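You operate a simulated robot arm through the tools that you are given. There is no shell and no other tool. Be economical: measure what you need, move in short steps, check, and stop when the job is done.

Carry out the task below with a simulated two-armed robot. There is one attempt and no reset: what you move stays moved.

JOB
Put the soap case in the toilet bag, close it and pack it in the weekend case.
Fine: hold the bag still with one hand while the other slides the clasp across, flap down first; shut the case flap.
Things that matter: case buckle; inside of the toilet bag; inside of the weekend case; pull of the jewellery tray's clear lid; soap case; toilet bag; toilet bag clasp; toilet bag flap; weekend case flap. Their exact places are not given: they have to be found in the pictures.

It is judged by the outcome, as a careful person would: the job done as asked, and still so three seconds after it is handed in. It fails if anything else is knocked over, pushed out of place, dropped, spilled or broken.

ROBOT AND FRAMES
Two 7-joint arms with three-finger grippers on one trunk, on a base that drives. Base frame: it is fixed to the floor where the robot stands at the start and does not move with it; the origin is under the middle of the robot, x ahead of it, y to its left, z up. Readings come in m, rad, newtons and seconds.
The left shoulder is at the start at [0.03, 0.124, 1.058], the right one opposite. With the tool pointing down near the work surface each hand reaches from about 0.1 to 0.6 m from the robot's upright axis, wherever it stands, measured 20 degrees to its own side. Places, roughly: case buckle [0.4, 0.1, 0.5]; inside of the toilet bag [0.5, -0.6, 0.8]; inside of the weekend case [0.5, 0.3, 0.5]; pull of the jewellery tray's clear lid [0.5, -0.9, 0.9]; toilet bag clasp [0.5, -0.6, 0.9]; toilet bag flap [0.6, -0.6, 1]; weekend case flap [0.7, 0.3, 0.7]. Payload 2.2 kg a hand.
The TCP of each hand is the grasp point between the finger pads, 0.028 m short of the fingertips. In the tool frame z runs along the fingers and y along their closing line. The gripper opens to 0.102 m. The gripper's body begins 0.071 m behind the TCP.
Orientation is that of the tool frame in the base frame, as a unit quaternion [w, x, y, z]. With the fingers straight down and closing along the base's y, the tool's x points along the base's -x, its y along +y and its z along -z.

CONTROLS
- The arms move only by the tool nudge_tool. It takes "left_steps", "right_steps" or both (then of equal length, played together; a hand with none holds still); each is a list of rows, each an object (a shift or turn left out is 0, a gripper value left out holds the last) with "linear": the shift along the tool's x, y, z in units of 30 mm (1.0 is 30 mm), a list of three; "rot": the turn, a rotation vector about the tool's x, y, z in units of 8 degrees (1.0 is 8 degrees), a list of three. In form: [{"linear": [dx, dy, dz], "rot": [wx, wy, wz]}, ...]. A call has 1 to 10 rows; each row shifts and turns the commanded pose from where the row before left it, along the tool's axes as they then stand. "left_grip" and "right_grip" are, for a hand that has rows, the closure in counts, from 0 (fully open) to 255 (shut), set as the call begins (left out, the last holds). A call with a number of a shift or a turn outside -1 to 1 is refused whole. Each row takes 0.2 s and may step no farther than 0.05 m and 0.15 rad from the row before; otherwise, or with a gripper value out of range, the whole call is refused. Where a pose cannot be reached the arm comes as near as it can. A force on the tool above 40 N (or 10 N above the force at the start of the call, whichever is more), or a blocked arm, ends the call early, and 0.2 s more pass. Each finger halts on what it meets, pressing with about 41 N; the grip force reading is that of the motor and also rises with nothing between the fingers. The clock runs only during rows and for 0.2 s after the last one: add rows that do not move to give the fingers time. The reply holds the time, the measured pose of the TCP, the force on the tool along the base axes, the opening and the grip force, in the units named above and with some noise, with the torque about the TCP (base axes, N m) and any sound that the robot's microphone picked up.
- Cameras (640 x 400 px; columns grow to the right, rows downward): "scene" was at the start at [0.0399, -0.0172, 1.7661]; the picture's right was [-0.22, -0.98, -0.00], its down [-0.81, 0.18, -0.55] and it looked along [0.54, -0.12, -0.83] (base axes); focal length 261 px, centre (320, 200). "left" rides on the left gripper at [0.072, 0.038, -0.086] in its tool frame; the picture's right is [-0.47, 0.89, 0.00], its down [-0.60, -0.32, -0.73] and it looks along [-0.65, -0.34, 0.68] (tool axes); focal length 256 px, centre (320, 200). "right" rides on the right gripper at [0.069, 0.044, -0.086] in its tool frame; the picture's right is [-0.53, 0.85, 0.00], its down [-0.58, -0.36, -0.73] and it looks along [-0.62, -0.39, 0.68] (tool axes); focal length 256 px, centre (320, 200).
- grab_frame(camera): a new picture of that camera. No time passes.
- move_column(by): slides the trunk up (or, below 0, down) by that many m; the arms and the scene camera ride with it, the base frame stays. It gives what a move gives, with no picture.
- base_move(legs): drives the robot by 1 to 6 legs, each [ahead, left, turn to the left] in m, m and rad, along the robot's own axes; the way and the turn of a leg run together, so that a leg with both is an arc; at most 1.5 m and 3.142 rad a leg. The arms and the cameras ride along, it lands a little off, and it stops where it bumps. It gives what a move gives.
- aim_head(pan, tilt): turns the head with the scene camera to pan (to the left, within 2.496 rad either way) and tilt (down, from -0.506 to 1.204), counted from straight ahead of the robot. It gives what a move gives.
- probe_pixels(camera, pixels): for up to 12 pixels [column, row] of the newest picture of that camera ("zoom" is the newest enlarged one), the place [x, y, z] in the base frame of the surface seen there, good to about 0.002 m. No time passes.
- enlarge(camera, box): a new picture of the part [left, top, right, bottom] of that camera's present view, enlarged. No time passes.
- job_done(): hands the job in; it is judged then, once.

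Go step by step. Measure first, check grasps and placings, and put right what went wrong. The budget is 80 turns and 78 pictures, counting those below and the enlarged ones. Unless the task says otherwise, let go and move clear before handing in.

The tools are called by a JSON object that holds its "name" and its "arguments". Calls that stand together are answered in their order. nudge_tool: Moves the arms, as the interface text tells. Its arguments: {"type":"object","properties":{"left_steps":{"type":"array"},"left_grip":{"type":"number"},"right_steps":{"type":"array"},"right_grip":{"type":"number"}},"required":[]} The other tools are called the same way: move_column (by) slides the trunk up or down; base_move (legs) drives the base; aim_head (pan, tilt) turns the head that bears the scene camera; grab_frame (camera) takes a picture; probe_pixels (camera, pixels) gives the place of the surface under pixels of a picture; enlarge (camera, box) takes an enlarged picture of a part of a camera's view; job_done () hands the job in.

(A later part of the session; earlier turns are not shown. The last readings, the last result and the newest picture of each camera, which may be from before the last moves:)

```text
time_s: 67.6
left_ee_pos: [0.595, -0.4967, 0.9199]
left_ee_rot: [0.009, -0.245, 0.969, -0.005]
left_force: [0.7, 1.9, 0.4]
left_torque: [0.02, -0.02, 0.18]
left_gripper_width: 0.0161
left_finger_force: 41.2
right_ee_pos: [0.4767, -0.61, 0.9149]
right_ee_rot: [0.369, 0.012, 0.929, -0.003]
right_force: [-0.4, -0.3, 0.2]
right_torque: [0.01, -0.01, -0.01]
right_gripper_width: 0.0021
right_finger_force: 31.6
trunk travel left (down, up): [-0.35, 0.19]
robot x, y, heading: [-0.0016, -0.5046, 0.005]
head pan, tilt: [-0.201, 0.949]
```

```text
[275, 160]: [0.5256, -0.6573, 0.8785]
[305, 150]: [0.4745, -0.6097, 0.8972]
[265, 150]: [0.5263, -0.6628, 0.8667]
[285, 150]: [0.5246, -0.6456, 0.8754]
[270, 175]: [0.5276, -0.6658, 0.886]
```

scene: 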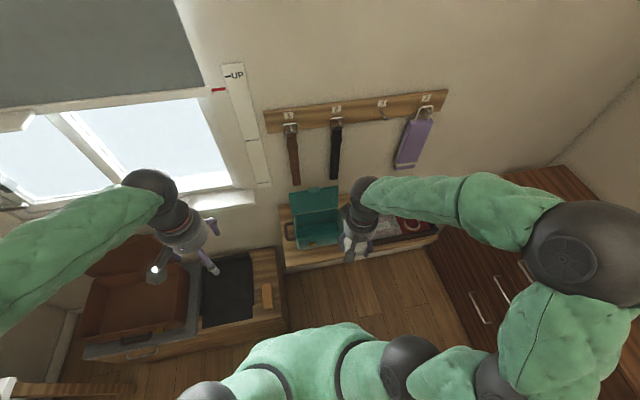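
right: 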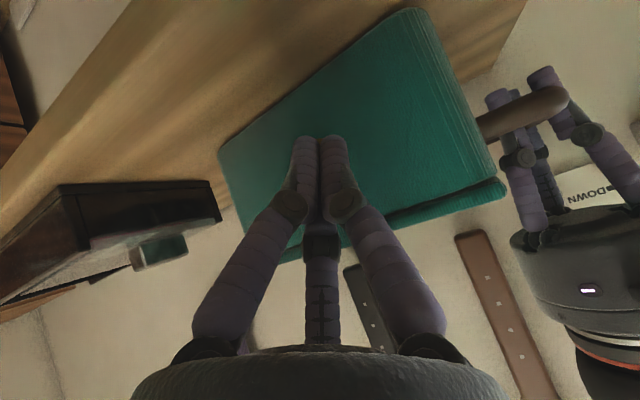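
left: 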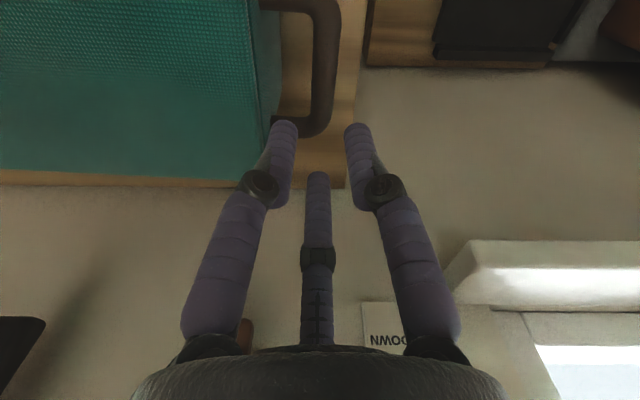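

The knob is hidden behind the fingers. I'll withdraw the right hand and inspect.

{"name": "nudge_tool", "arguments": {"right_steps": [{"linear": [0.5, 0, -0.48]}, {"linear": [0.7, 0, -0.7]}, {"linear": [0.7, -0.3, -0.7]}, {"linear": [0.2, -0.5, -0.9]}, {"linear": [0.2, -0.5, -0.9]}]}}

{"name": "enlarge", "arguments": {"camera": "scene", "box": [280, 195, 380, 275]}}

{"name": "grab_frame", "arguments": {"camera": "right"}}

```text
time_s: 68.8
left_ee_pos: [0.5924, -0.4957, 0.9186]
left_ee_rot: [0.009, -0.245, 0.97, -0.005]
left_force: [1.2, -1.1, 0.8]
left_torque: [-0.09, 0.02, 0.1]
left_gripper_width: 0.0162
left_finger_force: 41.3
right_ee_pos: [0.3496, -0.6439, 0.9481]
right_ee_rot: [0.368, 0.012, 0.93, -0.003]
right_force: [0.5, -0.2, 0.5]
right_torque: [0.0, -0.02, 0.02]
right_gripper_width: 0.0023
right_finger_force: 31.5
trunk travel left (down, up): [-0.35, 0.19]
robot x, y, heading: [0.0041, -0.5039, 0.003]
head pan, tilt: [-0.201, 0.949]
```

```text
5.00 times, centred on (330, 235) of scene
```

zoom: 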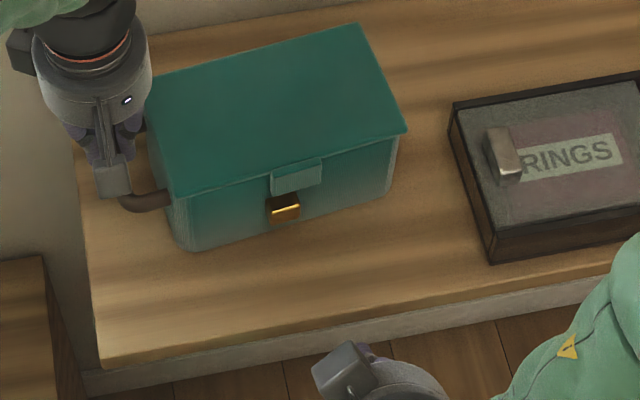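

```text
21 pictures are left
```

right: 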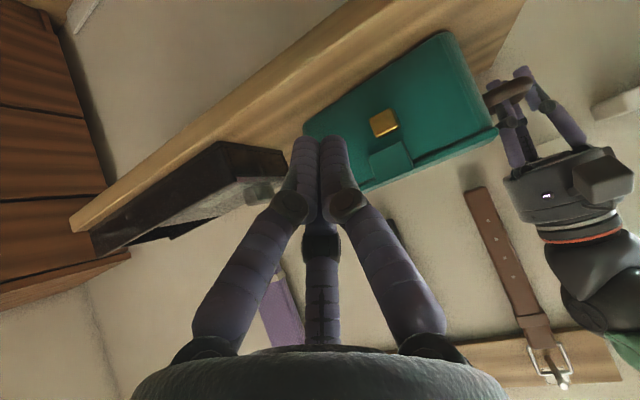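

The bag has swung a little in the grip, and the knob is near but not quite under the tab's centre. I'll probe their positions.

{"name": "probe_pixels", "arguments": {"camera": "zoom", "pixels": [[272, 205], [298, 200], [285, 207], [275, 178], [318, 165], [297, 188], [177, 190], [403, 130], [152, 95], [358, 30], [298, 212], [285, 218]]}}

{"name": "enlarge", "arguments": {"camera": "right", "box": [300, 20, 520, 200]}}

```text
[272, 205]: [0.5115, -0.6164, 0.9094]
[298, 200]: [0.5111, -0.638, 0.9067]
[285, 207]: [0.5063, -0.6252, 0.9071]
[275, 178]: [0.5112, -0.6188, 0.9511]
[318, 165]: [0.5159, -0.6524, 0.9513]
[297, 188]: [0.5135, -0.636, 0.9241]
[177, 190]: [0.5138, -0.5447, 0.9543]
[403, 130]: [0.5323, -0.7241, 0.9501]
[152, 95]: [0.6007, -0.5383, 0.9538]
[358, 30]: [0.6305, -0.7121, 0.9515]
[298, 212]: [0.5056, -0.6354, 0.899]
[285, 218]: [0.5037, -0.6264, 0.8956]
```

```text
2.22 times, centred on (410, 110) of right
```

zoom: 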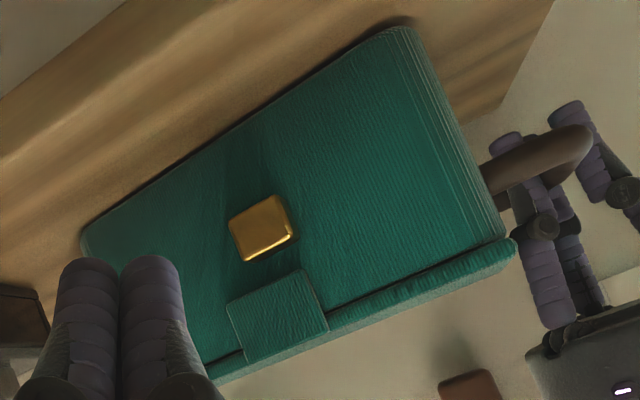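

The knob centre (y −0.627) is ~9 mm short of the tab centre (−0.636). I'll re-engage deeper (x≈0.49) and push until it stops.

{"name": "nudge_tool", "arguments": {"right_steps": [{"linear": [-0.47, 0.6, 0.957]}, {"linear": [-0.47, 0.6, 0.957]}, {"linear": [-0.47, 0.6, 0.957]}, {"linear": [-0.6, 0, 0.575]}, {"linear": [-0.6, 0, 0.575]}, {"linear": [0, -0.2, 0]}, {"linear": [0, -0.2, 0]}, {}]}}

{"name": "nudge_tool", "arguments": {"right_steps": [{"linear": [0, -0.2, 0]}, {"linear": [0, -0.2, 0]}, {"linear": [0, -0.15, 0]}, {}]}}

{"name": "grab_frame", "arguments": {"camera": "right"}}

```text
time_s: 70.6
left_ee_pos: [0.5926, -0.497, 0.9184]
left_ee_rot: [0.008, -0.245, 0.969, -0.004]
left_force: [-2.2, -14.3, -0.9]
left_torque: [-0.1, -0.05, 0.67]
left_gripper_width: 0.0165
left_finger_force: 40.9
right_ee_pos: [0.4919, -0.6081, 0.9138]
right_ee_rot: [0.369, 0.011, 0.929, -0.003]
right_force: [1.2, 14.4, 1.3]
right_torque: [0.16, -0.04, 0.34]
right_gripper_width: 0.0024
right_finger_force: 31.1
trunk travel left (down, up): [-0.35, 0.19]
robot x, y, heading: [-0.0001, -0.4996, 0.006]
head pan, tilt: [-0.201, 0.949]
```

```text
time_s: 71.6
left_ee_pos: [0.5944, -0.4959, 0.9188]
left_ee_rot: [0.009, -0.245, 0.969, -0.004]
left_force: [2.3, 1.6, 0.5]
left_torque: [0.04, -0.05, 0.33]
left_gripper_width: 0.0169
left_finger_force: 41.0
right_ee_pos: [0.4918, -0.6228, 0.9136]
right_ee_rot: [0.369, 0.012, 0.929, -0.003]
right_force: [-2.8, -1.1, -0.4]
right_torque: [0.02, 0.02, -0.03]
right_gripper_width: 0.0022
right_finger_force: 31.1
trunk travel left (down, up): [-0.35, 0.19]
robot x, y, heading: [0.0022, -0.501, 0.005]
head pan, tilt: [-0.201, 0.949]
```

```text
19 pictures are left
```

right: 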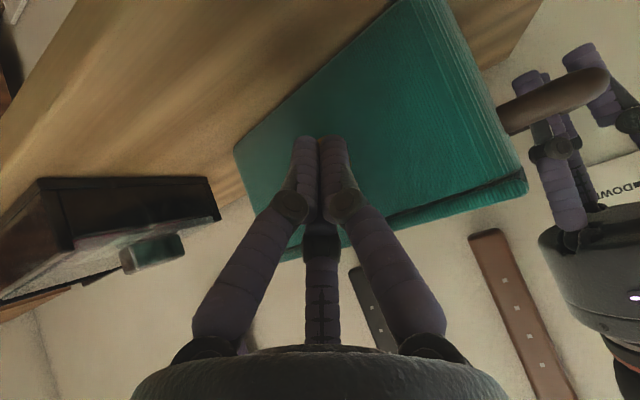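

Force rose to 14 N (the end stop), then the tip slipped past. I'll withdraw and check.

{"name": "nudge_tool", "arguments": {"right_steps": [{"linear": [0.5, 0, -0.48]}, {"linear": [0.7, 0, -0.7]}, {"linear": [0.7, -0.3, -0.7]}, {"linear": [0.2, -0.5, -0.9]}, {"linear": [0.2, -0.5, -0.9]}, {"linear": [0.2, -0.5, -0.9]}]}}

{"name": "enlarge", "arguments": {"camera": "scene", "box": [280, 195, 380, 275]}}

```text
time_s: 73.0
left_ee_pos: [0.5944, -0.4966, 0.9192]
left_ee_rot: [0.008, -0.244, 0.97, -0.005]
left_force: [0.2, 0.6, 0.2]
left_torque: [-0.2, 0.08, -0.04]
left_gripper_width: 0.0167
left_finger_force: 40.9
right_ee_pos: [0.347, -0.6565, 0.9583]
right_ee_rot: [0.366, 0.013, 0.93, -0.006]
right_force: [0.4, 0.8, -0.2]
right_torque: [0.01, -0.03, 0.0]
right_gripper_width: 0.0021
right_finger_force: 31.6
right hand out of reach, approached as far as the arm can: row 5, 6
trunk travel left (down, up): [-0.35, 0.19]
robot x, y, heading: [-0.0006, -0.5013, -0.001]
head pan, tilt: [-0.201, 0.949]
```

```text
5.00 times, centred on (330, 235) of scene
```

zoom: 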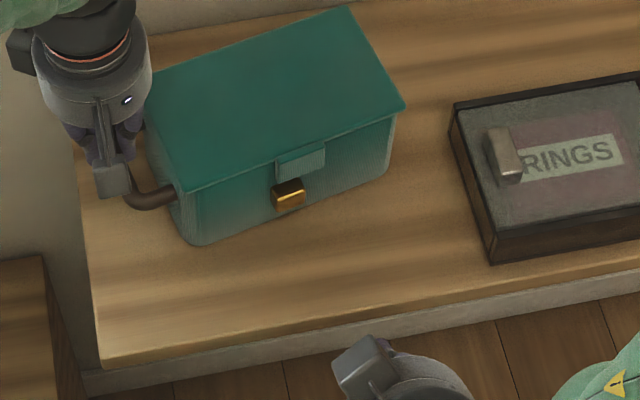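

{"name": "probe_pixels", "arguments": {"camera": "zoom", "pixels": [[276, 195], [303, 188], [289, 195], [280, 168], [323, 152], [300, 168], [185, 188], [403, 108], [150, 78], [345, 10], [190, 200], [395, 125]]}}

```text
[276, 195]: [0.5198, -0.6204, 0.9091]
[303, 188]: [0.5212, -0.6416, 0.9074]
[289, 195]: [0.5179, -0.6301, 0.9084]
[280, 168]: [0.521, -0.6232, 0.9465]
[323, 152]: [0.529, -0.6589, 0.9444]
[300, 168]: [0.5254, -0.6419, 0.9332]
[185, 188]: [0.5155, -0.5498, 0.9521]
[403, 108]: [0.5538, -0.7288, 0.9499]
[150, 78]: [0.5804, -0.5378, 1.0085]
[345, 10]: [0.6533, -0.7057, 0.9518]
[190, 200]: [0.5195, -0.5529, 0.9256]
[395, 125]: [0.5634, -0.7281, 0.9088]
```

The knob stayed at the same offset under 14 N, so it's at its end stop: the clasp is closed. Now a test lift of 3 cm with the left hand by the handle.

{"name": "nudge_tool", "arguments": {"left_steps": [{"linear": [0, 0, -0.3]}, {"linear": [0, 0, -0.3]}, {"linear": [0, 0, -0.4]}, {}, {}]}}

{"name": "enlarge", "arguments": {"camera": "scene", "box": [270, 175, 390, 275]}}

{"name": "probe_pixels", "arguments": {"camera": "zoom", "pixels": [[200, 225], [370, 175], [330, 95], [200, 270], [280, 180], [350, 190]]}}

```text
time_s: 74.2
left_ee_pos: [0.5939, -0.4969, 0.9496]
left_ee_rot: [0.009, -0.245, 0.969, -0.004]
left_force: [0.4, -1.5, -2.9]
left_torque: [-0.02, -0.07, 0.21]
left_gripper_width: 0.0164
left_finger_force: 41.2
right_ee_pos: [0.3468, -0.6569, 0.9581]
right_ee_rot: [0.367, 0.013, 0.93, -0.007]
right_force: [0.1, 0.3, 0.0]
right_torque: [-0.01, 0.02, 0.03]
right_gripper_width: 0.0024
right_finger_force: 31.9
trunk travel left (down, up): [-0.35, 0.19]
robot x, y, heading: [0.0028, -0.5056, -0.001]
head pan, tilt: [-0.201, 0.949]
```

```text
4.00 times, centred on (330, 225) of scene
```

zoom: 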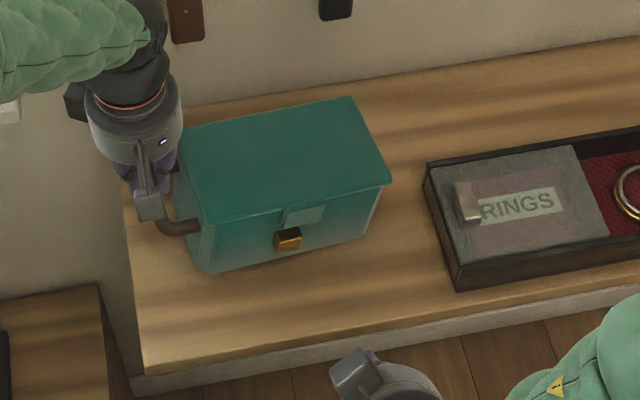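

```text
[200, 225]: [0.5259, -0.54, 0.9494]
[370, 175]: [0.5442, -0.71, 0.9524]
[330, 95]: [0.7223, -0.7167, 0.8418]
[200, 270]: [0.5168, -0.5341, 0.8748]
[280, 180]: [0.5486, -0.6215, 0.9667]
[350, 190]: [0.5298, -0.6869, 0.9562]
```

The far end still rests on the shelf; the bag is pivoting about 9° in the grip but the inner finger should catch on the wall. I'll lift 4 cm more and check the sag.

{"name": "nudge_tool", "arguments": {"left_steps": [{"linear": [0, 0, -0.4]}, {"linear": [0, 0, -0.4]}, {"linear": [0, 0, -0.5]}, {}, {}]}}

{"name": "grab_frame", "arguments": {"camera": "right"}}

```text
time_s: 75.4
left_ee_pos: [0.5944, -0.496, 0.9867]
left_ee_rot: [0.008, -0.246, 0.969, -0.005]
left_force: [0.2, -0.7, -1.5]
left_torque: [-0.02, -0.01, 0.09]
left_gripper_width: 0.0159
left_finger_force: 41.4
right_ee_pos: [0.3463, -0.6569, 0.9565]
right_ee_rot: [0.367, 0.014, 0.93, -0.006]
right_force: [-0.4, 0.2, -0.7]
right_torque: [-0.03, -0.01, -0.01]
right_gripper_width: 0.002
right_finger_force: 31.6
trunk travel left (down, up): [-0.35, 0.19]
robot x, y, heading: [0.0001, -0.5008, 0.004]
head pan, tilt: [-0.201, 0.949]
```

```text
16 pictures are left
```

right: 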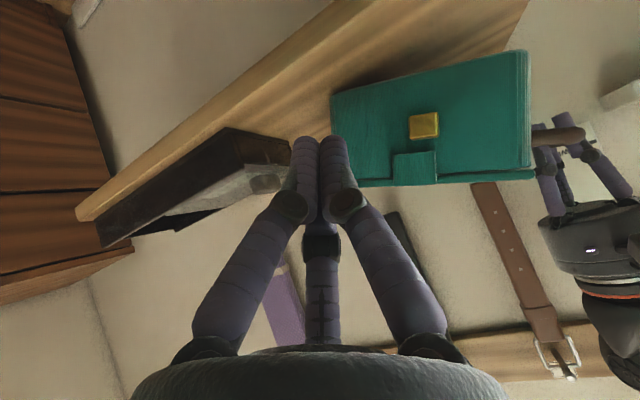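

I'll probe how far the bag sags.

{"name": "probe_pixels", "arguments": {"camera": "right", "pixels": [[526, 60], [526, 165], [335, 100], [365, 175], [345, 130], [520, 175], [425, 125], [570, 135]]}}

```text
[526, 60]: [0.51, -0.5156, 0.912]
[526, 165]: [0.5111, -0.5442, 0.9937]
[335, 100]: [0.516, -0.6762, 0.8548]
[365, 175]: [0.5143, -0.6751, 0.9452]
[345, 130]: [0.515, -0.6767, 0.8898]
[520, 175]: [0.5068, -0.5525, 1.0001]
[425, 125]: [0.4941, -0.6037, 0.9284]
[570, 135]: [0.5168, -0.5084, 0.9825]
```

It's pivoting (24° now, far end still on the shelf). I'll continue lifting slowly until it hangs clear, then see the resting angle.

{"name": "nudge_tool", "arguments": {"left_steps": [{"linear": [0, 0, -0.5]}, {"linear": [0, 0, -0.5]}, {"linear": [0, 0, -0.5]}, {"linear": [0, 0, -0.5]}, {"linear": [0, 0, -0.5]}, {"linear": [0, 0, -0.5]}, {"linear": [0, 0, -0.5]}, {"linear": [0, 0, -0.5]}, {}, {}]}}

{"name": "grab_frame", "arguments": {"camera": "right"}}

```text
time_s: 77.6
left_ee_pos: [0.5894, -0.4946, 1.1076]
left_ee_rot: [0.008, -0.246, 0.969, -0.004]
left_force: [0.4, 0.1, -3.4]
left_torque: [0.35, -0.1, 0.02]
left_gripper_width: 0.0158
left_finger_force: 41.1
right_ee_pos: [0.3464, -0.657, 0.9588]
right_ee_rot: [0.367, 0.013, 0.93, -0.007]
right_force: [0.1, 0.3, -1.4]
right_torque: [0.04, 0.0, -0.01]
right_gripper_width: 0.0019
right_finger_force: 31.9
trunk travel left (down, up): [-0.35, 0.19]
robot x, y, heading: [-0.0012, -0.5009, 0.002]
head pan, tilt: [-0.201, 0.949]
```

```text
15 pictures are left
```

right: 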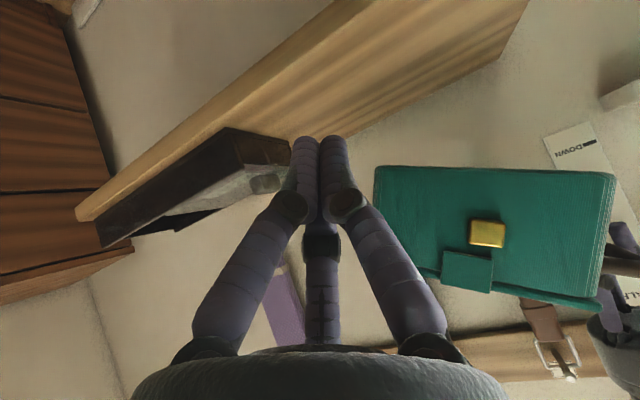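

The bag is clear of the shelf and held at an angle (3.4 N, 0.35 N·m). I'll probe the angle.

{"name": "probe_pixels", "arguments": {"camera": "right", "pixels": [[610, 180], [598, 300], [378, 175], [430, 265], [590, 290], [400, 185], [487, 235], [385, 230]]}}

```text
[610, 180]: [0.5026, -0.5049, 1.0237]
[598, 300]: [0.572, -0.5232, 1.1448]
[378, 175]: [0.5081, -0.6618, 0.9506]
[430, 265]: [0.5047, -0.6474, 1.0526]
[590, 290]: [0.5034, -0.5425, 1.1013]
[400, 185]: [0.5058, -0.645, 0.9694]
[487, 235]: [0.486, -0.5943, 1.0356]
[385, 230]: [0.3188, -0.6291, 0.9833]
```

Bag hangs at a steady 25°. I'll move the right hand aside and upright, then pull the bag back from the wall before driving.

{"name": "nudge_tool", "arguments": {"right_steps": [{"linear": [0, -0.9, 0], "rot": [0, 0.9, 0]}, {"linear": [0, -0.9, 0], "rot": [0, 0.9, 0]}, {"linear": [0, -0.9, 0], "rot": [0, 0.9, 0]}, {"linear": [0, -0.9, 0], "rot": [0, 0.9, 0]}, {"linear": [0, -0.9, 0], "rot": [0, 0.9, 0]}, {"linear": [0, -0.9, -0.5], "rot": [0, 0.9, 0]}, {"linear": [0, 0, -1]}, {"linear": [0, 0, -1]}, {"linear": [0, 0, -1]}]}}

{"name": "nudge_tool", "arguments": {"left_steps": [{"linear": [0.53, 0.28, -0.3]}, {"linear": [0.53, 0.28, -0.3]}, {"linear": [0.53, 0.28, 0]}, {"linear": [0.53, 0.28, 0]}, {"linear": [0.53, 0.28, 0]}, {"linear": [0.53, 0.28, 0]}, {"linear": [0.53, 0.28, 0]}, {"linear": [0.53, 0.28, 0]}, {}]}}

{"name": "base_move", "arguments": {"legs": [[0, 0.3, 0], [0, 0.3, 0]]}}

{"name": "aim_head", "arguments": {"pan": 0.3, "tilt": 1.0}}

{"name": "grab_frame", "arguments": {"camera": "scene"}}

```text
time_s: 79.6
left_ee_pos: [0.5888, -0.4952, 1.1081]
left_ee_rot: [0.008, -0.245, 0.969, -0.006]
left_force: [0.0, 0.0, -3.1]
left_torque: [0.34, -0.14, 0.03]
left_gripper_width: 0.0161
left_finger_force: 41.1
right_ee_pos: [0.341, -0.8184, 1.0623]
right_ee_rot: [0.0, 0.012, 1.0, 0.002]
right_force: [0.2, 0.7, 0.7]
right_torque: [-0.02, -0.02, 0.0]
right_gripper_width: 0.0021
right_finger_force: 31.1
trunk travel left (down, up): [-0.35, 0.19]
robot x, y, heading: [0.0041, -0.5025, 0.003]
head pan, tilt: [-0.201, 0.949]
```

```text
time_s: 81.6
left_ee_pos: [0.4456, -0.4965, 1.122]
left_ee_rot: [0.008, -0.245, 0.97, -0.004]
left_force: [0.3, 0.8, -3.2]
left_torque: [0.37, -0.1, 0.01]
left_gripper_width: 0.0158
left_finger_force: 40.9
right_ee_pos: [0.3411, -0.818, 1.0615]
right_ee_rot: [-0.001, 0.012, 1.0, 0.001]
right_force: [0.1, -1.0, -0.4]
right_torque: [0.0, 0.05, 0.0]
right_gripper_width: 0.0022
right_finger_force: 31.8
trunk travel left (down, up): [-0.35, 0.19]
robot x, y, heading: [-0.0026, -0.504, -0.001]
head pan, tilt: [-0.201, 0.949]
```

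```text
time_s: 85.3
left_ee_pos: [0.4441, 0.1092, 1.1217]
left_ee_rot: [0.008, -0.246, 0.969, -0.004]
left_force: [0.1, 0.3, -3.8]
left_torque: [0.26, -0.16, 0.0]
left_gripper_width: 0.0155
left_finger_force: 41.2
right_ee_pos: [0.3414, -0.2133, 1.0622]
right_ee_rot: [0.0, 0.011, 1.0, 0.001]
right_force: [0.1, 0.0, 0.3]
right_torque: [-0.04, 0.01, 0.0]
right_gripper_width: 0.0021
right_finger_force: 31.4
trunk travel left (down, up): [-0.35, 0.19]
robot x, y, heading: [-0.0012, 0.0998, 0.006]
head pan, tilt: [-0.201, 0.949]
```

```text
time_s: 86.2
left_ee_pos: [0.4453, 0.1091, 1.1225]
left_ee_rot: [0.009, -0.246, 0.969, -0.004]
left_force: [0.7, 1.4, -3.6]
left_torque: [0.28, -0.14, 0.02]
left_gripper_width: 0.016
left_finger_force: 41.3
right_ee_pos: [0.3414, -0.2133, 1.0618]
right_ee_rot: [0.0, 0.011, 1.0, 0.001]
right_force: [0.7, -0.9, 0.0]
right_torque: [-0.04, 0.01, 0.03]
right_gripper_width: 0.0022
right_finger_force: 32.1
trunk travel left (down, up): [-0.35, 0.19]
robot x, y, heading: [-0.0013, 0.1008, 0.005]
head pan, tilt: [0.3, 1.0]
```

```text
14 pictures are left
```

scene: 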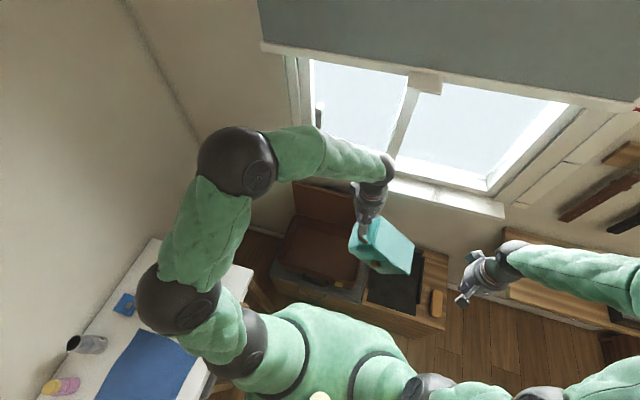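

The bag is held and the case is at (320,245). I'll probe its rim, floor and flap in this picture.

{"name": "enlarge", "arguments": {"camera": "scene", "box": [255, 170, 395, 310]}}

```text
2.86 times, centred on (325, 240) of scene
```

zoom: 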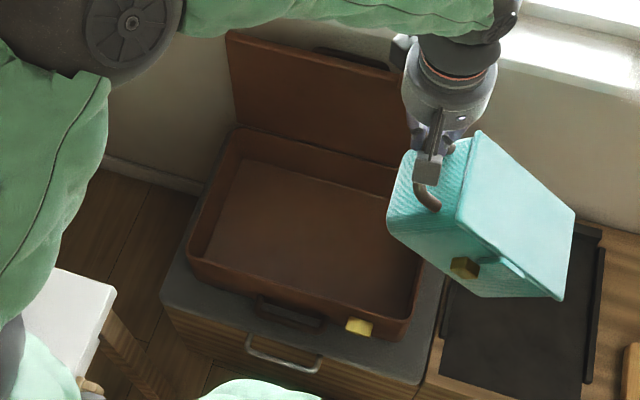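

{"name": "probe_pixels", "arguments": {"camera": "zoom", "pixels": [[192, 255], [405, 315], [237, 128], [385, 165], [235, 165], [208, 255], [330, 240], [360, 325], [290, 305], [230, 35], [390, 65], [300, 60]]}}

{"name": "probe_pixels", "arguments": {"camera": "zoom", "pixels": [[570, 210], [560, 295], [390, 215], [480, 135], [470, 285], [305, 140], [250, 155], [405, 300], [90, 290], [300, 290], [350, 55], [460, 215]]}}

```text
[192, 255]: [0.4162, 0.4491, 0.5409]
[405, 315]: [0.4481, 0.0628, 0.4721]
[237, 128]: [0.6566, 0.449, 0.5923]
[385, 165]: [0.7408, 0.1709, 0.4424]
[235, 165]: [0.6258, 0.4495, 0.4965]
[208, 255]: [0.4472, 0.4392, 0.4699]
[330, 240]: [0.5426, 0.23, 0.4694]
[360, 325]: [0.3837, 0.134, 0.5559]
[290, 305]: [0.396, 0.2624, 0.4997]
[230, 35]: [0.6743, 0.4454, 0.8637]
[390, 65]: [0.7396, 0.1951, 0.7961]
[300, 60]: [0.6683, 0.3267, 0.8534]
```

```text
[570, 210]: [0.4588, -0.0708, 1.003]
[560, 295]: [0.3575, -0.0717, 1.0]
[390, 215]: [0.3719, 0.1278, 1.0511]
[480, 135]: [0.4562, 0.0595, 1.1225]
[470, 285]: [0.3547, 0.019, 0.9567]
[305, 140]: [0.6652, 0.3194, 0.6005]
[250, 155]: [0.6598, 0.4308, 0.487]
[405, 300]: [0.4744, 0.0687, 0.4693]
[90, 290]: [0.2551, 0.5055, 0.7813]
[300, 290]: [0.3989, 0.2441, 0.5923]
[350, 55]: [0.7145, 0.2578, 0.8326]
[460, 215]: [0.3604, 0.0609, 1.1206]
```

The case interior is about x 0.42–0.645, y 0.075–0.44, floor z 0.469, rim 0.592, so the bag fits. There's a table at y>0.5, z 0.78; I'll check the left elbow's position against it.

{"name": "probe_pixels", "arguments": {"camera": "scene", "pixels": [[180, 300], [150, 300], [240, 160], [200, 230], [245, 340], [230, 280], [160, 240], [100, 260], [85, 343], [125, 303], [210, 390], [205, 350]]}}

```text
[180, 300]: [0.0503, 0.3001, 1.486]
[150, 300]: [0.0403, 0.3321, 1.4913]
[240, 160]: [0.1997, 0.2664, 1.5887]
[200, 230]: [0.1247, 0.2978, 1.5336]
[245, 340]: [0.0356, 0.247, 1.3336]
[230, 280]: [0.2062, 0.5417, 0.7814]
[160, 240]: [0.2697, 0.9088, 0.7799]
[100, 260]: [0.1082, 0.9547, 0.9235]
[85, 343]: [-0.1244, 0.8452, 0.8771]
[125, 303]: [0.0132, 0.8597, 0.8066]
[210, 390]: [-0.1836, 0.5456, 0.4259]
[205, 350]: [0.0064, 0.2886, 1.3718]
```

The elbow stays well above the table. I'll move the bag over the case, then lower the trunk.

{"name": "probe_pixels", "arguments": {"camera": "scene", "pixels": [[450, 200], [450, 195], [400, 190]]}}

{"name": "nudge_tool", "arguments": {"left_steps": [{"linear": [-0.676, 0.493, 0]}, {"linear": [-0.676, 0.493, 0]}, {"linear": [-0.676, 0.493, 0]}, {"linear": [-0.676, 0.493, 0]}, {"linear": [-0.676, 0.493, 0]}, {"linear": [-0.676, 0.493, 0]}, {"linear": [-0.676, 0.493, 0]}, {"linear": [-0.676, 0.493, 0]}, {"linear": [-0.676, 0.493, 0]}, {"linear": [-0.676, 0.493, 0]}]}}

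{"name": "move_column", "arguments": {"by": -0.33}}

{"name": "grab_frame", "arguments": {"camera": "scene"}}

```text
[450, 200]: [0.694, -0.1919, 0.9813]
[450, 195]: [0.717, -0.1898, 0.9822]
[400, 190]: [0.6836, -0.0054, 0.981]
```

```text
time_s: 88.5
left_ee_pos: [0.5522, 0.3372, 1.1226]
left_ee_rot: [0.008, -0.246, 0.969, -0.006]
left_force: [0.5, 0.2, -3.2]
left_torque: [0.23, -0.16, -0.03]
left_gripper_width: 0.0159
left_finger_force: 41.3
right_ee_pos: [0.3416, -0.2126, 1.0626]
right_ee_rot: [0.0, 0.012, 1.0, 0.001]
right_force: [0.1, 0.3, -0.1]
right_torque: [0.01, -0.03, 0.01]
right_gripper_width: 0.002
right_finger_force: 31.3
trunk travel left (down, up): [-0.35, 0.19]
robot x, y, heading: [0.0011, 0.0992, 0.008]
head pan, tilt: [0.3, 1.0]
```

```text
time_s: 91.7
left_ee_pos: [0.5527, 0.3379, 0.7923]
left_ee_rot: [0.007, -0.246, 0.969, -0.004]
left_force: [0.2, 0.8, -3.3]
left_torque: [0.2, -0.13, 0.05]
left_gripper_width: 0.0158
left_finger_force: 40.7
right_ee_pos: [0.3406, -0.2144, 0.731]
right_ee_rot: [0.001, 0.011, 1.0, 0.0]
right_force: [0.6, -0.8, 0.5]
right_torque: [-0.02, -0.01, 0.01]
right_gripper_width: 0.0022
right_finger_force: 31.0
trunk travel left (down, up): [-0.02, 0.52]
robot x, y, heading: [0.0028, 0.1001, 0.005]
head pan, tilt: [0.3, 1.0]
```

```text
12 pictures are left
```

scene: 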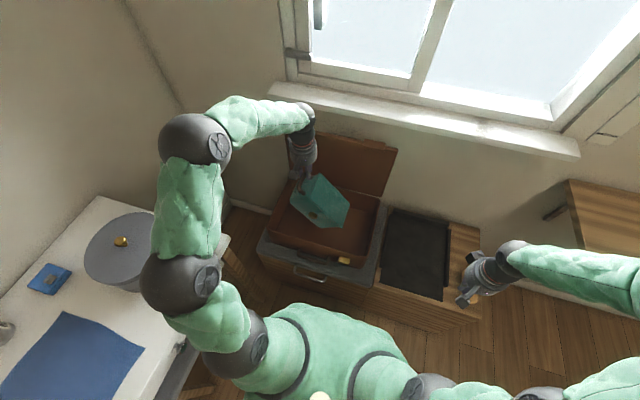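

The bag is above the case. I'll probe its lowest corner and the pot near the elbow.

{"name": "probe_pixels", "arguments": {"camera": "scene", "pixels": [[348, 208], [335, 228], [297, 205], [316, 176], [313, 218], [120, 242], [180, 285], [325, 222], [290, 200], [190, 140]]}}

```text
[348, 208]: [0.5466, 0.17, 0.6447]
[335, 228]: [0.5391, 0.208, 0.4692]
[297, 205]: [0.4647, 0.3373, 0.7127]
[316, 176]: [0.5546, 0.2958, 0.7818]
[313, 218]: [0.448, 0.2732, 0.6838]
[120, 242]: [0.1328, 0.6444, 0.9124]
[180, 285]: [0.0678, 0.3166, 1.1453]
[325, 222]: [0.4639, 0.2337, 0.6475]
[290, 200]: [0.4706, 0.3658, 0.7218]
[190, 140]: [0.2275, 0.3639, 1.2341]
```

The bag now hangs at ~47°, its lowest corner about z 0.57. I'll shift toward the case's −y end, lower until the far corner just reaches the floor, then lay it down along an arc.

{"name": "nudge_tool", "arguments": {"left_steps": [{"linear": [0.36, -0.47, 0]}, {"linear": [0.36, -0.47, 0]}, {"linear": [0.36, -0.47, 0]}, {"linear": [0.36, -0.47, 0]}, {}, {"linear": [0, 0, 0.7]}, {"linear": [0, 0, 0.7]}, {"linear": [0, 0, 0.7]}, {"linear": [0, 0, 0.6]}, {}]}}

{"name": "enlarge", "arguments": {"camera": "scene", "box": [250, 120, 400, 290]}}

```text
time_s: 93.9
left_ee_pos: [0.5441, 0.2644, 0.7114]
left_ee_rot: [0.007, -0.246, 0.969, -0.004]
left_force: [0.7, -0.8, -3.1]
left_torque: [0.15, -0.11, -0.02]
left_gripper_width: 0.0155
left_finger_force: 40.8
right_ee_pos: [0.3417, -0.2139, 0.7321]
right_ee_rot: [0.0, 0.012, 1.0, 0.001]
right_force: [0.3, -0.5, 0.1]
right_torque: [-0.02, 0.01, 0.01]
right_gripper_width: 0.0023
right_finger_force: 31.8
trunk travel left (down, up): [-0.02, 0.52]
robot x, y, heading: [-0.0026, 0.1042, 0.003]
head pan, tilt: [0.3, 1.0]
```

```text
2.35 times, centred on (325, 205) of scene
```

zoom: 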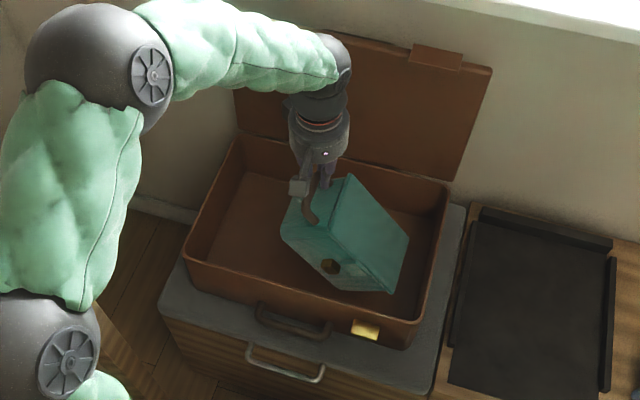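

{"name": "probe_pixels", "arguments": {"camera": "zoom", "pixels": [[347, 180], [405, 240], [393, 288], [333, 225], [340, 285], [430, 230], [400, 300]]}}

```text
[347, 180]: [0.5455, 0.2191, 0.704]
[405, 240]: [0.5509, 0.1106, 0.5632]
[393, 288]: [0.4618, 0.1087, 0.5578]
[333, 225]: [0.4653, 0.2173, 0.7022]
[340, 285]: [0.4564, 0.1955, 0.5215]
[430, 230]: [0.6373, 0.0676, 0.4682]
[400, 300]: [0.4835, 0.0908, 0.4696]
```

Tilt is ~52°, with the far corner 26 mm above the floor. I'll touch down and begin the arc (+y and down), watching the force.

{"name": "nudge_tool", "arguments": {"left_steps": [{"linear": [0, 0, 0.4]}, {"linear": [0, 0, 0.4]}, {"linear": [-0.265, 0.5, 0.3]}, {"linear": [-0.265, 0.5, 0.3]}, {"linear": [-0.22, 0.41, 0.37]}, {"linear": [-0.22, 0.41, 0.37]}, {}]}}

{"name": "nudge_tool", "arguments": {"left_steps": [{"linear": [-0.2, 0.39, 0.45]}, {"linear": [-0.2, 0.39, 0.45]}, {"linear": [-0.17, 0.33, 0.5]}, {"linear": [-0.17, 0.33, 0.5]}, {}]}}

{"name": "enlarge", "arguments": {"camera": "scene", "box": [250, 120, 400, 290]}}

```text
time_s: 95.5
left_ee_pos: [0.5427, 0.3273, 0.6471]
left_ee_rot: [0.007, -0.246, 0.969, -0.005]
left_force: [-0.1, -0.1, -2.0]
left_torque: [0.06, -0.12, -0.08]
left_gripper_width: 0.0159
left_finger_force: 41.3
right_ee_pos: [0.3408, -0.2131, 0.7316]
right_ee_rot: [0.001, 0.011, 1.0, 0.001]
right_force: [-0.3, 0.4, 0.7]
right_torque: [-0.02, -0.02, -0.02]
right_gripper_width: 0.002
right_finger_force: 31.6
trunk travel left (down, up): [-0.02, 0.52]
robot x, y, heading: [-0.0008, 0.1048, 0.001]
head pan, tilt: [0.3, 1.0]
```

```text
time_s: 96.7
left_ee_pos: [0.5427, 0.376, 0.5922]
left_ee_rot: [0.008, -0.245, 0.969, -0.004]
left_force: [-0.4, 0.4, -0.6]
left_torque: [-0.01, -0.1, 0.0]
left_gripper_width: 0.0158
left_finger_force: 41.1
right_ee_pos: [0.342, -0.2138, 0.7304]
right_ee_rot: [0.0, 0.011, 1.0, 0.001]
right_force: [1.3, 0.5, 0.4]
right_torque: [-0.01, 0.02, 0.03]
right_gripper_width: 0.0022
right_finger_force: 31.9
trunk travel left (down, up): [-0.02, 0.52]
robot x, y, heading: [-0.0001, 0.1002, 0.006]
head pan, tilt: [0.3, 1.0]
```

```text
2.35 times, centred on (325, 205) of scene
```

zoom: 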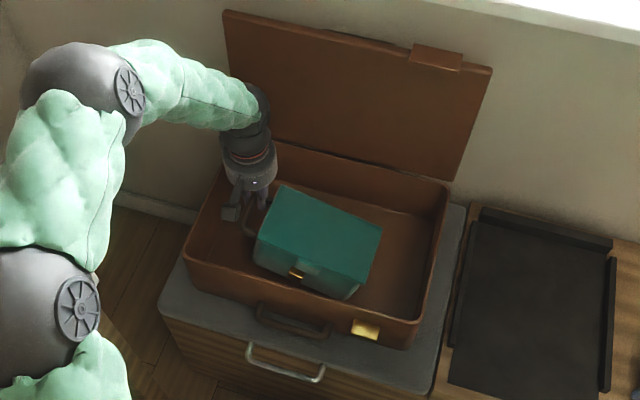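

Working well: the bag is nearly level. I'll lower the remaining ~4 cm gently, then check.

{"name": "nudge_tool", "arguments": {"left_steps": [{"linear": [-0.12, 0.2, 0.4]}, {"linear": [-0.08, 0.12, 0.4]}, {"linear": [0, 0, 0.4]}, {"linear": [0, 0, 0.2]}, {}]}}

{"name": "enlarge", "arguments": {"camera": "scene", "box": [250, 120, 400, 290]}}

{"name": "probe_pixels", "arguments": {"camera": "zoom", "pixels": [[275, 205], [370, 240], [265, 250], [345, 290], [300, 230], [295, 285]]}}

```text
time_s: 97.9
left_ee_pos: [0.5438, 0.3867, 0.5486]
left_ee_rot: [0.009, -0.246, 0.969, -0.004]
left_force: [-0.3, 1.5, -0.8]
left_torque: [-0.01, -0.12, 0.0]
left_gripper_width: 0.0155
left_finger_force: 41.5
right_ee_pos: [0.3416, -0.2126, 0.7317]
right_ee_rot: [0.0, 0.011, 1.0, 0.001]
right_force: [0.4, 0.3, 0.1]
right_torque: [-0.02, -0.01, 0.03]
right_gripper_width: 0.0022
right_finger_force: 31.2
trunk travel left (down, up): [-0.02, 0.52]
robot x, y, heading: [0.0011, 0.1014, 0.003]
head pan, tilt: [0.3, 1.0]
```

```text
2.35 times, centred on (325, 205) of scene
```

zoom: 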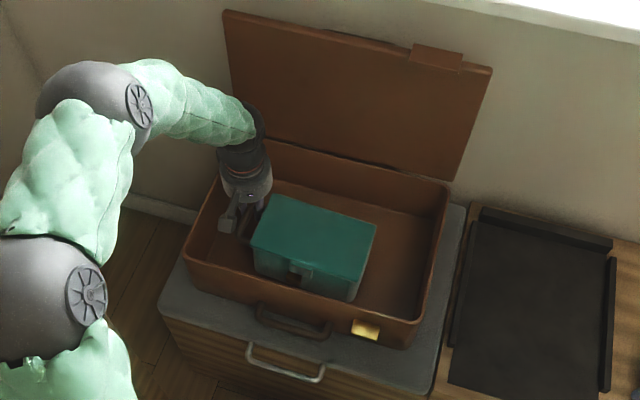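

```text
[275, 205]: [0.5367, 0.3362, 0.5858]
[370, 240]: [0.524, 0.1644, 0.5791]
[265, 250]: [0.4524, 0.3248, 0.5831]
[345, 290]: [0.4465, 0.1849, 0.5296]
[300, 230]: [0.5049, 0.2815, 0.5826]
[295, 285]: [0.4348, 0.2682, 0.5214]
```

The bag lies nearly flat (top z 0.579–0.586). I'll lower a few mm, open just enough, and lift clear.

{"name": "nudge_tool", "arguments": {"left_steps": [{"linear": [0, 0, 0.2]}, {}]}}

{"name": "nudge_tool", "arguments": {"left_steps": [{}, {}, {}], "left_grip": 180}}

{"name": "nudge_tool", "arguments": {"left_steps": [{"linear": [0, 0, -0.3]}, {"linear": [0, 0, -0.4]}, {"linear": [0, 0, -0.5]}, {"linear": [0, 0, -0.8]}, {"linear": [0, 0, -1]}, {"linear": [0, 0, -1]}, {"linear": [0, 0, -1]}, {"linear": [0, 0, -1]}, {"linear": [0, 0, -1]}]}}

{"name": "enlarge", "arguments": {"camera": "scene", "box": [250, 100, 410, 290]}}

```text
time_s: 98.5
left_ee_pos: [0.5434, 0.3857, 0.543]
left_ee_rot: [0.008, -0.247, 0.969, -0.004]
left_force: [0.1, 0.7, -1.1]
left_torque: [0.01, -0.03, -0.03]
left_gripper_width: 0.0157
left_finger_force: 40.9
right_ee_pos: [0.3413, -0.2139, 0.7317]
right_ee_rot: [0.0, 0.01, 1.0, 0.001]
right_force: [-0.6, 0.8, 0.7]
right_torque: [-0.01, -0.02, 0.0]
right_gripper_width: 0.0017
right_finger_force: 31.6
trunk travel left (down, up): [-0.02, 0.52]
robot x, y, heading: [0.0012, 0.1019, 0.006]
head pan, tilt: [0.3, 1.0]
```

```text
time_s: 99.3
left_ee_pos: [0.5447, 0.3863, 0.5425]
left_ee_rot: [0.009, -0.246, 0.969, -0.004]
left_force: [0.7, 2.0, 0.4]
left_torque: [-0.03, 0.03, -0.01]
left_gripper_width: 0.0294
left_finger_force: 0.0
right_ee_pos: [0.3421, -0.2144, 0.7332]
right_ee_rot: [0.0, 0.011, 1.0, 0.001]
right_force: [-0.9, 0.0, -0.2]
right_torque: [-0.02, 0.02, 0.0]
right_gripper_width: 0.0022
right_finger_force: 31.3
trunk travel left (down, up): [-0.02, 0.52]
robot x, y, heading: [-0.0005, 0.0992, -0.002]
head pan, tilt: [0.3, 1.0]
```

```text
time_s: 101.3
left_ee_pos: [0.541, 0.3905, 0.7529]
left_ee_rot: [0.008, -0.246, 0.969, -0.004]
left_force: [-0.9, 0.1, -0.1]
left_torque: [-0.02, 0.0, -0.01]
left_gripper_width: 0.0299
left_finger_force: 0.0
right_ee_pos: [0.3407, -0.2128, 0.7311]
right_ee_rot: [0.0, 0.011, 1.0, 0.002]
right_force: [0.3, -0.7, 0.5]
right_torque: [0.03, 0.02, 0.01]
right_gripper_width: 0.002
right_finger_force: 31.9
trunk travel left (down, up): [-0.02, 0.52]
robot x, y, heading: [0.0008, 0.1058, 0.004]
head pan, tilt: [0.3, 1.0]
```

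```text
2.11 times, centred on (330, 195) of scene
```

zoom: 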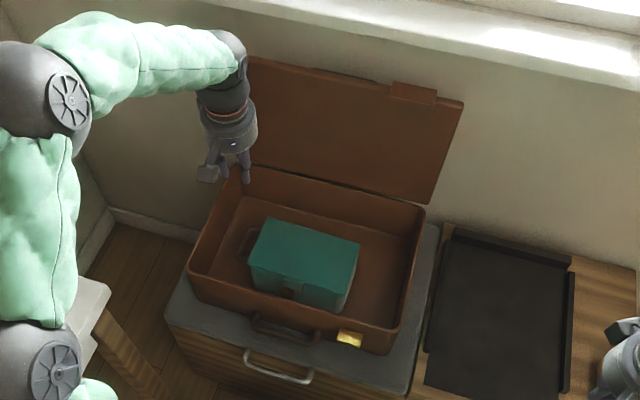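

The bag lies flat inside the case. Now I'll probe the case flap's top edge, the sill and the wall behind to plan closing.

{"name": "probe_pixels", "arguments": {"camera": "zoom", "pixels": [[260, 62], [462, 102], [330, 76], [425, 200], [412, 92], [390, 95], [436, 102], [480, 150], [400, 30], [420, 50], [300, 275], [345, 255]]}}

{"name": "probe_pixels", "arguments": {"camera": "zoom", "pixels": [[400, 42], [400, 48], [400, 56], [440, 160], [350, 340], [255, 235], [350, 300], [415, 82], [300, 66]]}}

```text
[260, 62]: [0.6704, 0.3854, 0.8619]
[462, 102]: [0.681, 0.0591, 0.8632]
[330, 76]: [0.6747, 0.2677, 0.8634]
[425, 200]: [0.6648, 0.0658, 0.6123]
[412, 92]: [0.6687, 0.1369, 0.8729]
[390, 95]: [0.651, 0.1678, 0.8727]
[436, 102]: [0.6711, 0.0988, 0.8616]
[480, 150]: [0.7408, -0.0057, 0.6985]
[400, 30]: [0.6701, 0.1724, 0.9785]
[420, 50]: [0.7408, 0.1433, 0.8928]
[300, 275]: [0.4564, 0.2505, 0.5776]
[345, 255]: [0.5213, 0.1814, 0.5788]
```

```text
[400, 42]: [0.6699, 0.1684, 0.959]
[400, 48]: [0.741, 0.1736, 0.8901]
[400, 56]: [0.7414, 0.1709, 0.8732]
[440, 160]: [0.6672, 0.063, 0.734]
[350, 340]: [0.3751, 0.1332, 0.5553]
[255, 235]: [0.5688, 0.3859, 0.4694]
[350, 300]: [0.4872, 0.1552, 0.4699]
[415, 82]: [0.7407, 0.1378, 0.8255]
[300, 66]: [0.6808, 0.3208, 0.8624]
```

Sill bottom is ~z 0.95 at x≥0.67, lid top z 0.863 at x 0.667–0.681, wall x 0.741. I'll raise the trunk a bit and set the left hand closed, unyawed, tilted 64°, at y≈0.28 to hook the lid from above-behind.

{"name": "move_column", "arguments": {"by": 0.17}}

{"name": "nudge_tool", "arguments": {"left_steps": [{"rot": [0, 0, 0.875]}, {"rot": [0, 0, 0.875]}, {"rot": [0, 0, 0.875]}, {"rot": [0, 0, 0.875]}, {}], "left_grip": 255}}

{"name": "nudge_tool", "arguments": {"left_steps": [{"linear": [0, -0.46, 0], "rot": [0, -1, 0]}, {"linear": [0, -0.46, 0], "rot": [0, -1, 0]}, {"linear": [0, -0.46, 0], "rot": [0, -1, 0]}, {"linear": [0, -0.46, 0], "rot": [0, -1, 0]}, {"linear": [0, -0.46, 0], "rot": [0, -1, 0]}, {"linear": [0, -0.46, 0], "rot": [0, -1, 0]}, {"linear": [0, -0.46, 0], "rot": [0, -1, 0]}, {"linear": [0, -0.46, 0], "rot": [0, -1, 0]}, {}]}}

{"name": "enlarge", "arguments": {"camera": "scene", "box": [240, 130, 420, 310]}}

```text
time_s: 103.2
left_ee_pos: [0.5403, 0.3906, 0.9235]
left_ee_rot: [0.008, -0.246, 0.969, -0.004]
left_force: [-0.7, -0.9, -0.2]
left_torque: [0.04, -0.04, 0.02]
left_gripper_width: 0.03
left_finger_force: 0.1
right_ee_pos: [0.341, -0.2133, 0.9012]
right_ee_rot: [0.0, 0.011, 1.0, 0.002]
right_force: [-0.7, 0.4, 0.1]
right_torque: [-0.02, 0.0, 0.01]
right_gripper_width: 0.0019
right_finger_force: 31.5
trunk travel left (down, up): [-0.19, 0.35]
robot x, y, heading: [-0.0009, 0.1018, -0.0]
head pan, tilt: [0.3, 1.0]
```

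```text
time_s: 104.4
left_ee_pos: [0.541, 0.39, 0.9228]
left_ee_rot: [0.01, -0.003, 1.0, -0.002]
left_force: [0.7, -0.4, -0.1]
left_torque: [0.0, 0.01, 0.06]
left_gripper_width: 0.002
left_finger_force: 31.6
right_ee_pos: [0.3407, -0.2131, 0.9028]
right_ee_rot: [0.001, 0.012, 1.0, 0.002]
right_force: [-0.1, 0.0, -0.2]
right_torque: [0.0, -0.02, -0.01]
right_gripper_width: 0.0021
right_finger_force: 31.7
trunk travel left (down, up): [-0.19, 0.35]
robot x, y, heading: [0.0015, 0.0994, 0.003]
head pan, tilt: [0.3, 1.0]
```

```text
time_s: 106.4
left_ee_pos: [0.5403, 0.3023, 0.9181]
left_ee_rot: [0.472, -0.011, 0.881, 0.022]
left_force: [-0.2, 0.8, -0.2]
left_torque: [0.01, -0.01, 0.0]
left_gripper_width: 0.002
left_finger_force: 31.3
left hand out of reach, approached as far as the arm can: row 6, 7
right_ee_pos: [0.3409, -0.213, 0.9019]
right_ee_rot: [0.0, 0.012, 1.0, 0.001]
right_force: [0.9, 0.2, 1.3]
right_torque: [0.01, 0.01, 0.0]
right_gripper_width: 0.0022
right_finger_force: 31.2
trunk travel left (down, up): [-0.19, 0.35]
robot x, y, heading: [0.0053, 0.1016, 0.005]
head pan, tilt: [0.3, 1.0]
```

```text
2.22 times, centred on (330, 220) of scene
```

zoom: 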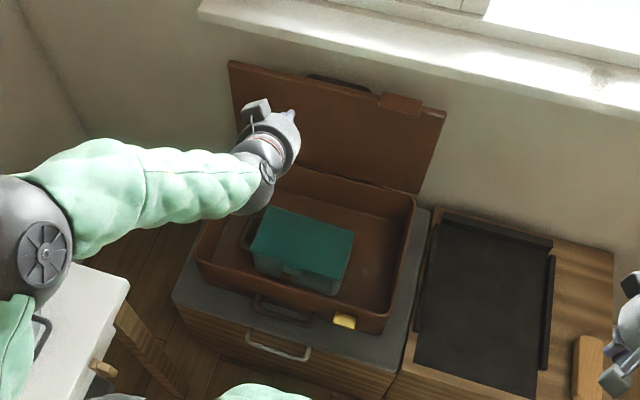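

Tilt reached ≈56°. A dark strip is visible behind the lid top at (340,85); I'll probe it and the sill edge.

{"name": "probe_pixels", "arguments": {"camera": "zoom", "pixels": [[325, 82], [340, 85], [355, 90], [368, 94], [310, 78], [260, 68], [400, 105], [380, 97], [45, 250], [60, 290]]}}

```text
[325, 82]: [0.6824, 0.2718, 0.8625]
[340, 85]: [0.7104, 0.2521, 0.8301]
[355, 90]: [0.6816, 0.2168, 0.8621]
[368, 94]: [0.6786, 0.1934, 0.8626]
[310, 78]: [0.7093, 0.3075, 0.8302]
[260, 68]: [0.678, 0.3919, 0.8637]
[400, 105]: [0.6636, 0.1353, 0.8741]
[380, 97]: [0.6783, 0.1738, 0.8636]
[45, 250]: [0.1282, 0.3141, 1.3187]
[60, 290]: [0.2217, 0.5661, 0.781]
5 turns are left
```

Only a few turns remain, so I'll act compactly. The lid's handle sits behind at y 0.20–0.31, so I hook at y≈0.36: go to the pre-point, slide in along the finger axis, then draw the lid forward along its arc.

{"name": "nudge_tool", "arguments": {"left_steps": [{"linear": [-0.56, 0.645, -0.083]}, {"linear": [-0.56, 0.645, -0.083]}, {"linear": [-0.56, 0.645, -0.083]}, {"linear": [0, 0, 1]}, {"linear": [0, 0, 1]}, {"linear": [0, 0, 1]}, {"linear": [0, 0, 1]}, {"linear": [0, 0, 1]}, {"linear": [0, 0, 0.33]}, {}]}}

{"name": "nudge_tool", "arguments": {"left_steps": [{"linear": [0.56, 0, -0.71]}, {"linear": [0.56, 0, -0.71]}, {"linear": [0.56, 0, -0.71]}, {"linear": [0.56, 0, -0.71]}, {"linear": [0.93, 0, -0.43]}, {"linear": [0.93, 0, -0.43]}, {"linear": [0.93, 0, -0.43]}, {}]}}

{"name": "grab_frame", "arguments": {"camera": "scene"}}

{"name": "probe_pixels", "arguments": {"camera": "scene", "pixels": [[400, 190], [380, 180], [430, 185], [400, 210], [360, 180], [420, 220]]}}

```text
time_s: 108.6
left_ee_pos: [0.6915, 0.3677, 0.8783]
left_ee_rot: [0.472, -0.011, 0.881, 0.022]
left_force: [-0.5, 0.2, 0.0]
left_torque: [0.01, 0.0, -0.04]
left_gripper_width: 0.002
left_finger_force: 31.3
right_ee_pos: [0.3415, -0.2135, 0.9026]
right_ee_rot: [0.0, 0.012, 1.0, 0.001]
right_force: [0.8, 0.1, -0.7]
right_torque: [0.01, 0.04, 0.01]
right_gripper_width: 0.0023
right_finger_force: 31.4
trunk travel left (down, up): [-0.19, 0.35]
robot x, y, heading: [0.0013, 0.0998, 0.007]
head pan, tilt: [0.3, 1.0]
```

```text
time_s: 110.4
left_ee_pos: [0.5361, 0.2941, 0.8664]
left_ee_rot: [0.469, -0.012, 0.883, 0.025]
left_force: [0.1, 0.2, 0.9]
left_torque: [-0.02, -0.02, 0.0]
left_gripper_width: 0.0021
left_finger_force: 31.0
left hand out of reach, approached as far as the arm can: row 1, 2, 3, 4, 5, 6, 7
right_ee_pos: [0.3411, -0.2132, 0.9022]
right_ee_rot: [0.0, 0.012, 1.0, 0.001]
right_force: [0.9, 0.5, 0.3]
right_torque: [-0.02, -0.01, 0.02]
right_gripper_width: 0.0021
right_finger_force: 31.4
trunk travel left (down, up): [-0.19, 0.35]
robot x, y, heading: [0.0003, 0.1049, 0.007]
head pan, tilt: [0.3, 1.0]
```

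```text
6 pictures are left
```

scene: 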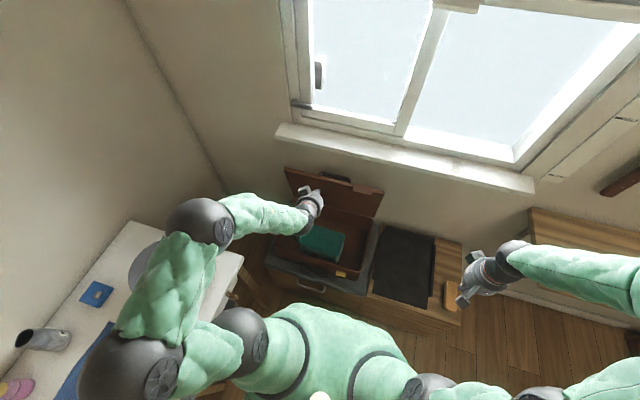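

```text
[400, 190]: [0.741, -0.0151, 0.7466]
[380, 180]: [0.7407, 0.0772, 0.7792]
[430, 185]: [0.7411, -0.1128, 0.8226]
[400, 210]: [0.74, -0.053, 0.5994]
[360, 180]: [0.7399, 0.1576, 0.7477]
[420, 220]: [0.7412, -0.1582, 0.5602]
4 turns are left
```

The arm hit its reach limit while pulling, but the lid has come forward somewhat. I'll probe its top edge in this picture and, meanwhile, bring the hand up with a smaller 24° tilt at y≈0.36.

{"name": "probe_pixels", "arguments": {"camera": "scene", "pixels": [[288, 170], [300, 173], [372, 188], [355, 186], [378, 190], [345, 182], [330, 180], [310, 176], [375, 200], [372, 215], [290, 178], [365, 190]]}}

{"name": "nudge_tool", "arguments": {"left_steps": [{"linear": [-0.74, 0, -0.5]}, {"linear": [-0.74, 0, -0.5]}, {"linear": [-0.74, 0, -0.5]}, {"rot": [0, 1, 0]}, {"rot": [0, 1, 0]}, {"rot": [0, 1, 0]}, {"rot": [0, 1, 0]}, {"linear": [0, 0.73, 0]}, {"linear": [0, 0.73, 0]}, {"linear": [0, 0.73, 0]}]}}

{"name": "enlarge", "arguments": {"camera": "scene", "box": [240, 130, 420, 310]}}

```text
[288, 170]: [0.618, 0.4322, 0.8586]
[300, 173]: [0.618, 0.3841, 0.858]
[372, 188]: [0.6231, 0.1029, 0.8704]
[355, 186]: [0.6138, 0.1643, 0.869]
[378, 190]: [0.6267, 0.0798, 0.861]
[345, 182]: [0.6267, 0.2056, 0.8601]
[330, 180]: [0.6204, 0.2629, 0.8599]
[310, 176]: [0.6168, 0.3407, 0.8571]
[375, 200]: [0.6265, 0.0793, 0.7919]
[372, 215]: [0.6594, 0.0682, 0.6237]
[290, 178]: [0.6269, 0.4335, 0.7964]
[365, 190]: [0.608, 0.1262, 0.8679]
```

```text
time_s: 112.6
left_ee_pos: [0.535, 0.3589, 0.9494]
left_ee_rot: [0.211, -0.015, 0.977, 0.017]
left_force: [0.8, -0.3, 0.1]
left_torque: [0.0, 0.0, -0.01]
left_gripper_width: 0.0024
left_finger_force: 31.8
right_ee_pos: [0.34, -0.2135, 0.9016]
right_ee_rot: [0.0, 0.011, 1.0, 0.001]
right_force: [0.6, 0.2, 0.5]
right_torque: [-0.02, 0.01, 0.04]
right_gripper_width: 0.0018
right_finger_force: 31.6
trunk travel left (down, up): [-0.19, 0.35]
robot x, y, heading: [0.0022, 0.1027, 0.005]
head pan, tilt: [0.3, 1.0]
```

```text
2.22 times, centred on (330, 220) of scene
3 turns are left
```

zoom: 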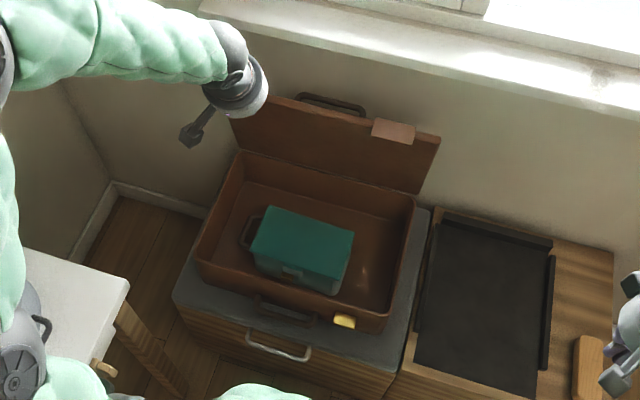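

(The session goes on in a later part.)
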